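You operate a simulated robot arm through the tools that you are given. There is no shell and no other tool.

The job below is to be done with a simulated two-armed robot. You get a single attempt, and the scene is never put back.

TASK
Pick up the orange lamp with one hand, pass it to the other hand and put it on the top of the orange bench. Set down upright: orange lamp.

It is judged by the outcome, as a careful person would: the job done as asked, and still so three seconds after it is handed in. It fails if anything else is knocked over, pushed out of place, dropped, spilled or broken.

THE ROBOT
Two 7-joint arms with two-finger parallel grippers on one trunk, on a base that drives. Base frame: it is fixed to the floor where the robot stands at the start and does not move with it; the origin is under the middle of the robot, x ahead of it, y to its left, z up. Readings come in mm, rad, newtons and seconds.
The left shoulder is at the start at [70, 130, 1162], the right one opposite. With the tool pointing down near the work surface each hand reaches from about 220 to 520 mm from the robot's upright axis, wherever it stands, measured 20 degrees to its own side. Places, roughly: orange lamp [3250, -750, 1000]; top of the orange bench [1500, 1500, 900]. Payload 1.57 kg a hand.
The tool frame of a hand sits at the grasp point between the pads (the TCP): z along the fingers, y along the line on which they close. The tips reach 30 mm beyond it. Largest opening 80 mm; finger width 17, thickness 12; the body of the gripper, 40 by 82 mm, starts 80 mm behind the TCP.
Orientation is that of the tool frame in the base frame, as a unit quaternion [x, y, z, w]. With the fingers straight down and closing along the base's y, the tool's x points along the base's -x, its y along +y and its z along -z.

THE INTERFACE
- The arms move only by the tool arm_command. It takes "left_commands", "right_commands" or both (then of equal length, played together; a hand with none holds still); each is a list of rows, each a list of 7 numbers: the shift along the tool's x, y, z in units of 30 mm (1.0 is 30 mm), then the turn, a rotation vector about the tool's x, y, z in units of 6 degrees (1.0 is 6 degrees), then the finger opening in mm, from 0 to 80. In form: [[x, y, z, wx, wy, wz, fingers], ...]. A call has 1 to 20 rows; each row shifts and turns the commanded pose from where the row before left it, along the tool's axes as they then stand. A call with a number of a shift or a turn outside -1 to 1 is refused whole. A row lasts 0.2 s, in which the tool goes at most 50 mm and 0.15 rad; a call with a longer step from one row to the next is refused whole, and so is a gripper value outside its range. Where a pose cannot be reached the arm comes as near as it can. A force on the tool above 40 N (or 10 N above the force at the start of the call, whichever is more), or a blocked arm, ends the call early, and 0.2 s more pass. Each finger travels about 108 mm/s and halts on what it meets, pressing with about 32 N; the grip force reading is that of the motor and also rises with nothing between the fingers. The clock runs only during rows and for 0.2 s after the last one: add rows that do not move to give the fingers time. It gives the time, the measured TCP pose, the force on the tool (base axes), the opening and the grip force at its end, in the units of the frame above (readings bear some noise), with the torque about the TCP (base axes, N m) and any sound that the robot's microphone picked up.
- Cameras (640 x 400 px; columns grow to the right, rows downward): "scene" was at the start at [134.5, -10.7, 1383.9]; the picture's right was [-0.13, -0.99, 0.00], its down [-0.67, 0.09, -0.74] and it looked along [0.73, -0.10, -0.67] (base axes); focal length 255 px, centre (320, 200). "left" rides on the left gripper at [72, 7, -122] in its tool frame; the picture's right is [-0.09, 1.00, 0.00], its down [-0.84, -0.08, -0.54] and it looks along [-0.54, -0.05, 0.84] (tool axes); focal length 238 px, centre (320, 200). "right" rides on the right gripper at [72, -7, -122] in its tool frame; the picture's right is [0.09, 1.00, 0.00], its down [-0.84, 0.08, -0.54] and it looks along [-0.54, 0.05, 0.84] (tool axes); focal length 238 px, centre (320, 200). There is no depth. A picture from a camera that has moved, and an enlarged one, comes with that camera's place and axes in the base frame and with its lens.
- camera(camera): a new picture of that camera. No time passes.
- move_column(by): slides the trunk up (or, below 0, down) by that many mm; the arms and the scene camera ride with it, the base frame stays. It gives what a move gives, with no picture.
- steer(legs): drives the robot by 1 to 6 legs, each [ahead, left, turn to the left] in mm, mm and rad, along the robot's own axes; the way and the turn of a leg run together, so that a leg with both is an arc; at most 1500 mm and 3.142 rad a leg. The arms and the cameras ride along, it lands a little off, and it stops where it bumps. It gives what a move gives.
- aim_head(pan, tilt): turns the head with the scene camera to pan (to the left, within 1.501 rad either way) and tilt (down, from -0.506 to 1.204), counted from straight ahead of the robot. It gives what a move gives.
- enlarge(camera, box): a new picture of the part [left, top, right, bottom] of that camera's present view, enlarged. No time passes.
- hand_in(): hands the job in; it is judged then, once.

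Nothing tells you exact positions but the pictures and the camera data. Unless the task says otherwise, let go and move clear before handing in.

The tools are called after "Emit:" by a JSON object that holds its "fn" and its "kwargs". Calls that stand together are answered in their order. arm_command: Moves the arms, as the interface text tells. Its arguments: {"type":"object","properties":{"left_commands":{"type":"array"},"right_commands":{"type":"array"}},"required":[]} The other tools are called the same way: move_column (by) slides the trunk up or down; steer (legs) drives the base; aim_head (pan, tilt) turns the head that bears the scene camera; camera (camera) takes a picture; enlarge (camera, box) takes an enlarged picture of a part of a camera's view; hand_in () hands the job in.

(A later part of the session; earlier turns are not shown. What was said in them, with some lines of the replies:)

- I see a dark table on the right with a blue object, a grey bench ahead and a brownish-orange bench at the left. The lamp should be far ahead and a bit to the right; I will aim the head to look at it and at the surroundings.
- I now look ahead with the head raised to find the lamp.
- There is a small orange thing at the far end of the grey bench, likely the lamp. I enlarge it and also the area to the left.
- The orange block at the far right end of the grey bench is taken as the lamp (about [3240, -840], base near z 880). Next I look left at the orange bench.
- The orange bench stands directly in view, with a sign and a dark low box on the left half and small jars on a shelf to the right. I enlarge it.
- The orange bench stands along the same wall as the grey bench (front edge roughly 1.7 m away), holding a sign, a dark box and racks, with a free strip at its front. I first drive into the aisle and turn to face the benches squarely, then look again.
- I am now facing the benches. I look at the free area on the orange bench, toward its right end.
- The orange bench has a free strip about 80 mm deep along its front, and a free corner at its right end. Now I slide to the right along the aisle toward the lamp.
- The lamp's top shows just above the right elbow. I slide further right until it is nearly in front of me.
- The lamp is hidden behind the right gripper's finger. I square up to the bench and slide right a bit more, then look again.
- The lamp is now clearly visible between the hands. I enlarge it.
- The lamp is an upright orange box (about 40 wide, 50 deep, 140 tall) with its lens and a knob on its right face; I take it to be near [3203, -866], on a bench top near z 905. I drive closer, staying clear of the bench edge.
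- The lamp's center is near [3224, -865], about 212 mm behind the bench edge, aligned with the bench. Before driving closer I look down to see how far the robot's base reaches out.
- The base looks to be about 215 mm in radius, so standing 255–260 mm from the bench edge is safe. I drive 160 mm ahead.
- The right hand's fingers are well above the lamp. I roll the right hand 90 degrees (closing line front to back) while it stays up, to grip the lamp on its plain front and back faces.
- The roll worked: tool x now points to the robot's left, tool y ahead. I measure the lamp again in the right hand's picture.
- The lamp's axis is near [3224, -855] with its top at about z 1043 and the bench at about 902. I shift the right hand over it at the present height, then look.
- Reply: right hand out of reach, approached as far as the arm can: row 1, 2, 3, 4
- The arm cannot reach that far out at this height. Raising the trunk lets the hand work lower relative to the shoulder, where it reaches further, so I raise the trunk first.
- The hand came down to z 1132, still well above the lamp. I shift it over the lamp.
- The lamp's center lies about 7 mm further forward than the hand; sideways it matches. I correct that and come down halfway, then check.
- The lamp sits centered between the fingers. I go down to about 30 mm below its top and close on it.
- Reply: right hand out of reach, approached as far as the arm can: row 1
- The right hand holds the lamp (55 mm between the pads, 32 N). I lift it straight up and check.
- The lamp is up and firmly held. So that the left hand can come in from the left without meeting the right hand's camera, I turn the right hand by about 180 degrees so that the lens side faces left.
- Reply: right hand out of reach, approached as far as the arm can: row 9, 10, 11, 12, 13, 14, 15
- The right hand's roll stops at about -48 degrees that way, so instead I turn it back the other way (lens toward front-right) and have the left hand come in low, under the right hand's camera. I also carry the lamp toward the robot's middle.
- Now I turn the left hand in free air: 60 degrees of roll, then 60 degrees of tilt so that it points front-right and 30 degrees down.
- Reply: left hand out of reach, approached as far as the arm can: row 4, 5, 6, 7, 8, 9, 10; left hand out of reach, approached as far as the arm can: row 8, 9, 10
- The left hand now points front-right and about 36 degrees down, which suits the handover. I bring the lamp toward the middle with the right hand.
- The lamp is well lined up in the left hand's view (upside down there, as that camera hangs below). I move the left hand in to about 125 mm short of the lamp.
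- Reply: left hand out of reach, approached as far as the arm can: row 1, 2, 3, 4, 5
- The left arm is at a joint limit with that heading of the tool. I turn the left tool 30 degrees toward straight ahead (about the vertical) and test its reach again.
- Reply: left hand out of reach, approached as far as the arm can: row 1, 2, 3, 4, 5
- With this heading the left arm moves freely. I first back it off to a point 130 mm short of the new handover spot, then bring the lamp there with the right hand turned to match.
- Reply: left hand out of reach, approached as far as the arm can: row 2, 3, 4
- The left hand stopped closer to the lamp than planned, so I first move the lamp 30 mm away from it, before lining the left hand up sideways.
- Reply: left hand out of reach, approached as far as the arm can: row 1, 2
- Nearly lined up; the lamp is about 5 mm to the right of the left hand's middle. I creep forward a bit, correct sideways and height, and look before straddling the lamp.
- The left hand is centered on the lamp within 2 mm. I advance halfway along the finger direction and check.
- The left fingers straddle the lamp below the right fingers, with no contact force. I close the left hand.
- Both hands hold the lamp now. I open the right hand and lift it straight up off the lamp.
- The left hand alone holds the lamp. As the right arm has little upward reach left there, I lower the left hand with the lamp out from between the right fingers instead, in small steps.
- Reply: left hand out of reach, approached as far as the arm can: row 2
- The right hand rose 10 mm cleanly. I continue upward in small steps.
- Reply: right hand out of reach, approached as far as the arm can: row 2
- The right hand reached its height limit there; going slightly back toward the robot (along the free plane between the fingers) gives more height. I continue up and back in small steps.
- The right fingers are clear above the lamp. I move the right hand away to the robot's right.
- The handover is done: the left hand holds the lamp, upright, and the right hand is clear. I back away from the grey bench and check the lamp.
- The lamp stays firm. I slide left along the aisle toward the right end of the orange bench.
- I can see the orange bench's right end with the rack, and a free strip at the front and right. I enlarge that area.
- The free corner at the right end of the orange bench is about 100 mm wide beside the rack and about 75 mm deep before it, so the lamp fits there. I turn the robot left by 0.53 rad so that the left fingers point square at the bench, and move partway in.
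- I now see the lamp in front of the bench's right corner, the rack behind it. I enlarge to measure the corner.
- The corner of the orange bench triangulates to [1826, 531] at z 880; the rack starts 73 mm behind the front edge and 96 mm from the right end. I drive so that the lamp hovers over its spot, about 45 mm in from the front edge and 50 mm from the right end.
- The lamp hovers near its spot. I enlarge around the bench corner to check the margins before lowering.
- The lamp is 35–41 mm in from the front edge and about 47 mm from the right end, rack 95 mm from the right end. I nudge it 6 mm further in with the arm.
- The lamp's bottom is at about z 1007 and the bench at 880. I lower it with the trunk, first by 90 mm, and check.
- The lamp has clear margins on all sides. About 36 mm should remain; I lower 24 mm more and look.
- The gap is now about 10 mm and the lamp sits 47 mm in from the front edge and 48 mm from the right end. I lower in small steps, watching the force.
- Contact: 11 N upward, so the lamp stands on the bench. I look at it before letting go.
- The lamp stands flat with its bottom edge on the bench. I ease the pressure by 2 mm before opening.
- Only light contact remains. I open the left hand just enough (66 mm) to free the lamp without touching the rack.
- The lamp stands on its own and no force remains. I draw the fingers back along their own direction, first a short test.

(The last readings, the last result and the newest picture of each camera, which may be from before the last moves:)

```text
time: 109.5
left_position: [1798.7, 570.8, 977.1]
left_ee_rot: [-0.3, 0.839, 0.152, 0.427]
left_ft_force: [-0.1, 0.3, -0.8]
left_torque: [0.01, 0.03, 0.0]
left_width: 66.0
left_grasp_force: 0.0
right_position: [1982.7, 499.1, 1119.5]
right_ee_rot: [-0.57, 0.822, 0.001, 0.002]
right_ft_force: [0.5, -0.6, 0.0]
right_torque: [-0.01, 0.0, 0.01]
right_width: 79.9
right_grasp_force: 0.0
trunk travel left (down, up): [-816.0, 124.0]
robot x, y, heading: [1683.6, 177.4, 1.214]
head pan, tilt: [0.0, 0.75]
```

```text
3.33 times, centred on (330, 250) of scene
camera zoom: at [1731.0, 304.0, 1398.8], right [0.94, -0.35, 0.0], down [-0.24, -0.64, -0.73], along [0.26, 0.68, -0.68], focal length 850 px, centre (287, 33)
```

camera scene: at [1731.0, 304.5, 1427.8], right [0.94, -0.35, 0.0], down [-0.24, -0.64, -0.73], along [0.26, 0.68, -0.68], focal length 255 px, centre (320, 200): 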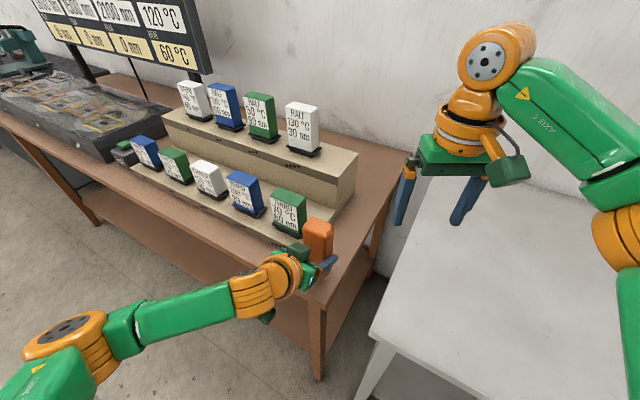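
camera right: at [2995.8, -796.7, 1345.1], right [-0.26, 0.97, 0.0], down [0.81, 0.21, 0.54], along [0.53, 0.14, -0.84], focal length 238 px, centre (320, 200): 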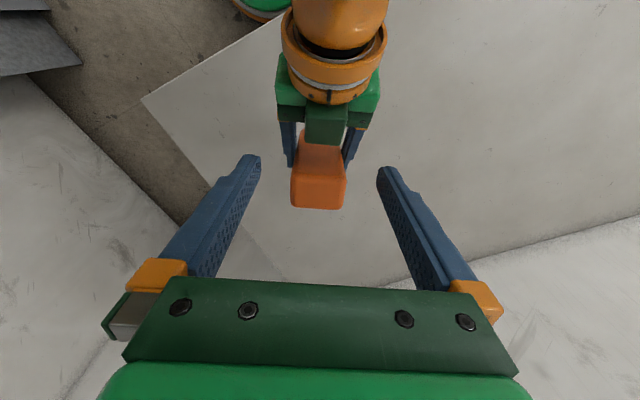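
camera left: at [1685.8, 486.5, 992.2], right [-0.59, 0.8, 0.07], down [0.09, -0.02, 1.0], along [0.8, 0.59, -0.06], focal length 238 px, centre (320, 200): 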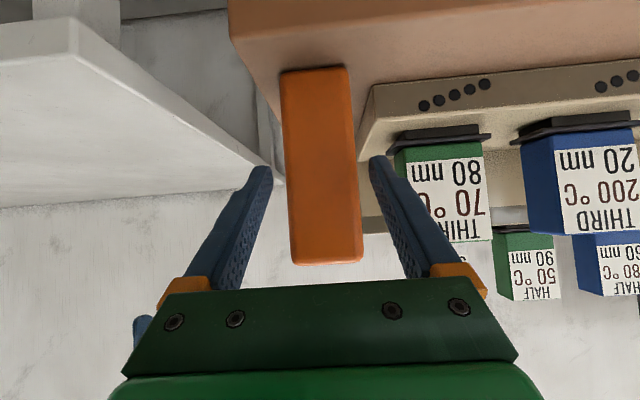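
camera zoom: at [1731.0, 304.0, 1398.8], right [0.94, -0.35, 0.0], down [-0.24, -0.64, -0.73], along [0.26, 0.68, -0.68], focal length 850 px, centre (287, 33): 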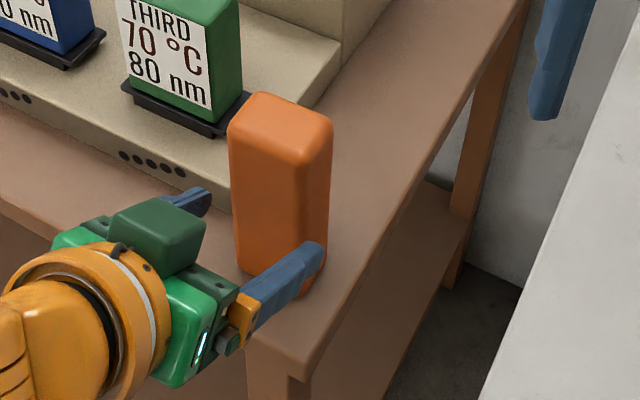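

The fingertips are now just behind the lamp, which stands upright. I back the base away along the same direction to get clear.

Emit:
{"fn": "steer", "kwargs": {"legs": [[-130, 75, 0], [-200, 0, 0]]}}

Emit:
{"fn": "camera", "kwargs": {"camera": "scene"}}

Emit:
{"fn": "camera", "kwargs": {"camera": "left"}}

```text
time: 112.1
left_position: [1616.4, 290.2, 976.4]
left_ee_rot: [-0.298, 0.841, 0.15, 0.426]
left_ft_force: [-0.2, 0.0, 0.6]
left_torque: [0.0, -0.03, -0.02]
left_width: 66.0
left_grasp_force: 0.0
right_position: [1798.6, 216.7, 1117.4]
right_ee_rot: [-0.567, 0.824, 0.0, 0.001]
right_ft_force: [-0.6, 0.6, -0.4]
right_torque: [-0.05, -0.01, -0.01]
right_width: 80.0
right_grasp_force: 0.2
trunk travel left (down, up): [-816.0, 124.0]
robot x, y, heading: [1494.2, -104.9, 1.203]
head pan, tilt: [0.0, 0.75]
```

```text
taken
camera scene: at [1546.6, 24.7, 1398.5], right [0.93, -0.36, 0.0], down [-0.25, -0.64, -0.73], along [0.26, 0.68, -0.68], focal length 255 px, centre (320, 200)
```

scene: 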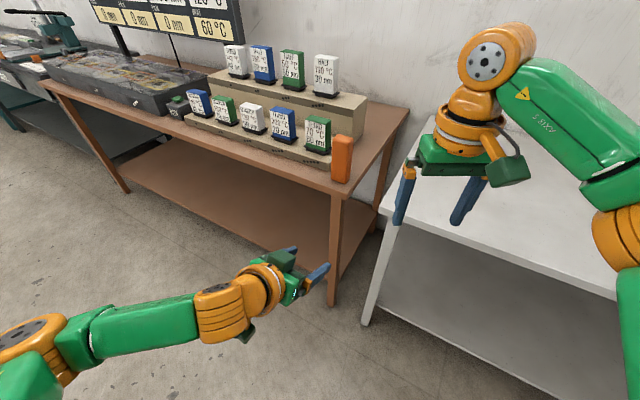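

```text
taken
camera left: at [1502.4, 206.4, 991.3], right [-0.58, 0.81, 0.07], down [0.09, -0.02, 1.0], along [0.81, 0.59, -0.06], focal length 238 px, centre (320, 200)
```

left: 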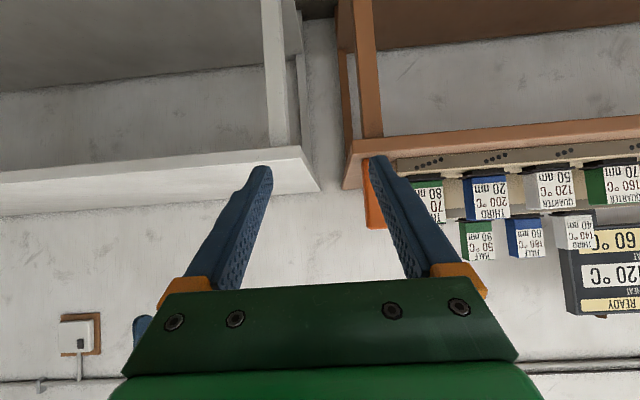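

The lamp stands on the right front corner of the orange bench and both hands are clear. I take a closer look to confirm it is upright and nothing else has moved.

Emit:
{"fn": "enlarge", "kwargs": {"camera": "scene", "box": [270, 100, 420, 220]}}

Emit:
{"fn": "enlarge", "kwargs": {"camera": "scene", "box": [30, 20, 380, 220]}}

```text
3.33 times, centred on (345, 160) of scene
camera zoom: at [1546.6, 24.7, 1398.5], right [0.93, -0.36, 0.0], down [-0.25, -0.64, -0.73], along [0.26, 0.68, -0.68], focal length 850 px, centre (237, 333)
```

zoom: 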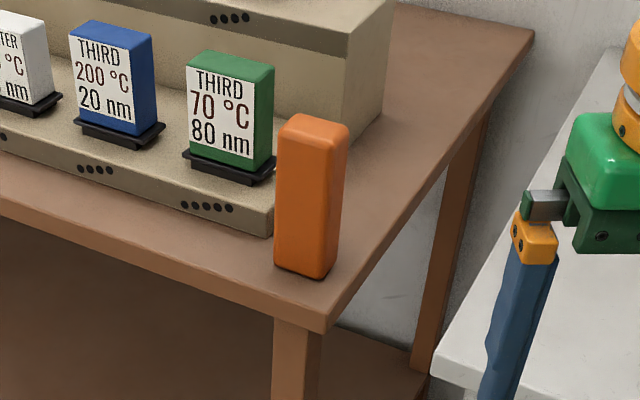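

```text
1.83 times, centred on (205, 120) of scene
camera zoom: at [1546.6, 24.7, 1398.5], right [0.93, -0.36, 0.0], down [-0.25, -0.64, -0.73], along [0.26, 0.68, -0.68], focal length 466 px, centre (530, 346)
```

zoom: 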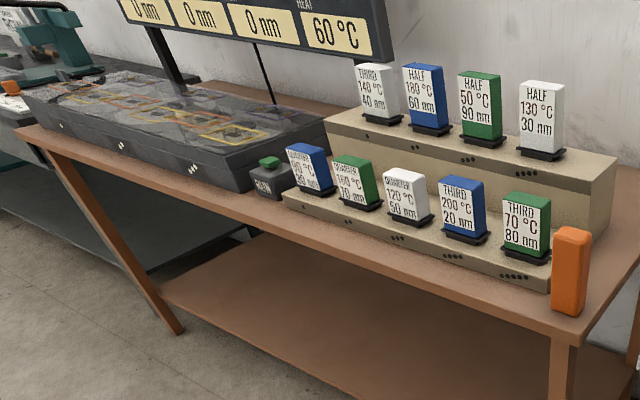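

The orange lamp stands upright on the right front corner of the orange bench. The rack and its jars are where they were, and both hands are clear, so I hand the job in.

Emit:
{"fn": "hand_in", "kwargs": {}}

```text
The job is handed in.
```

The orange lamp now stands upright on the top of the orange bench, near the front right corner. I picked it up with the right hand, passed it to the left hand, and set it down with the left.

In the last pictures before hand-in, the lamp was standing on its own. The rack and jars beside it were where they had been, and both hands were clear. I did not see or feel contact with anything else along the way.

The hand-in was accepted, but no verdict came back.
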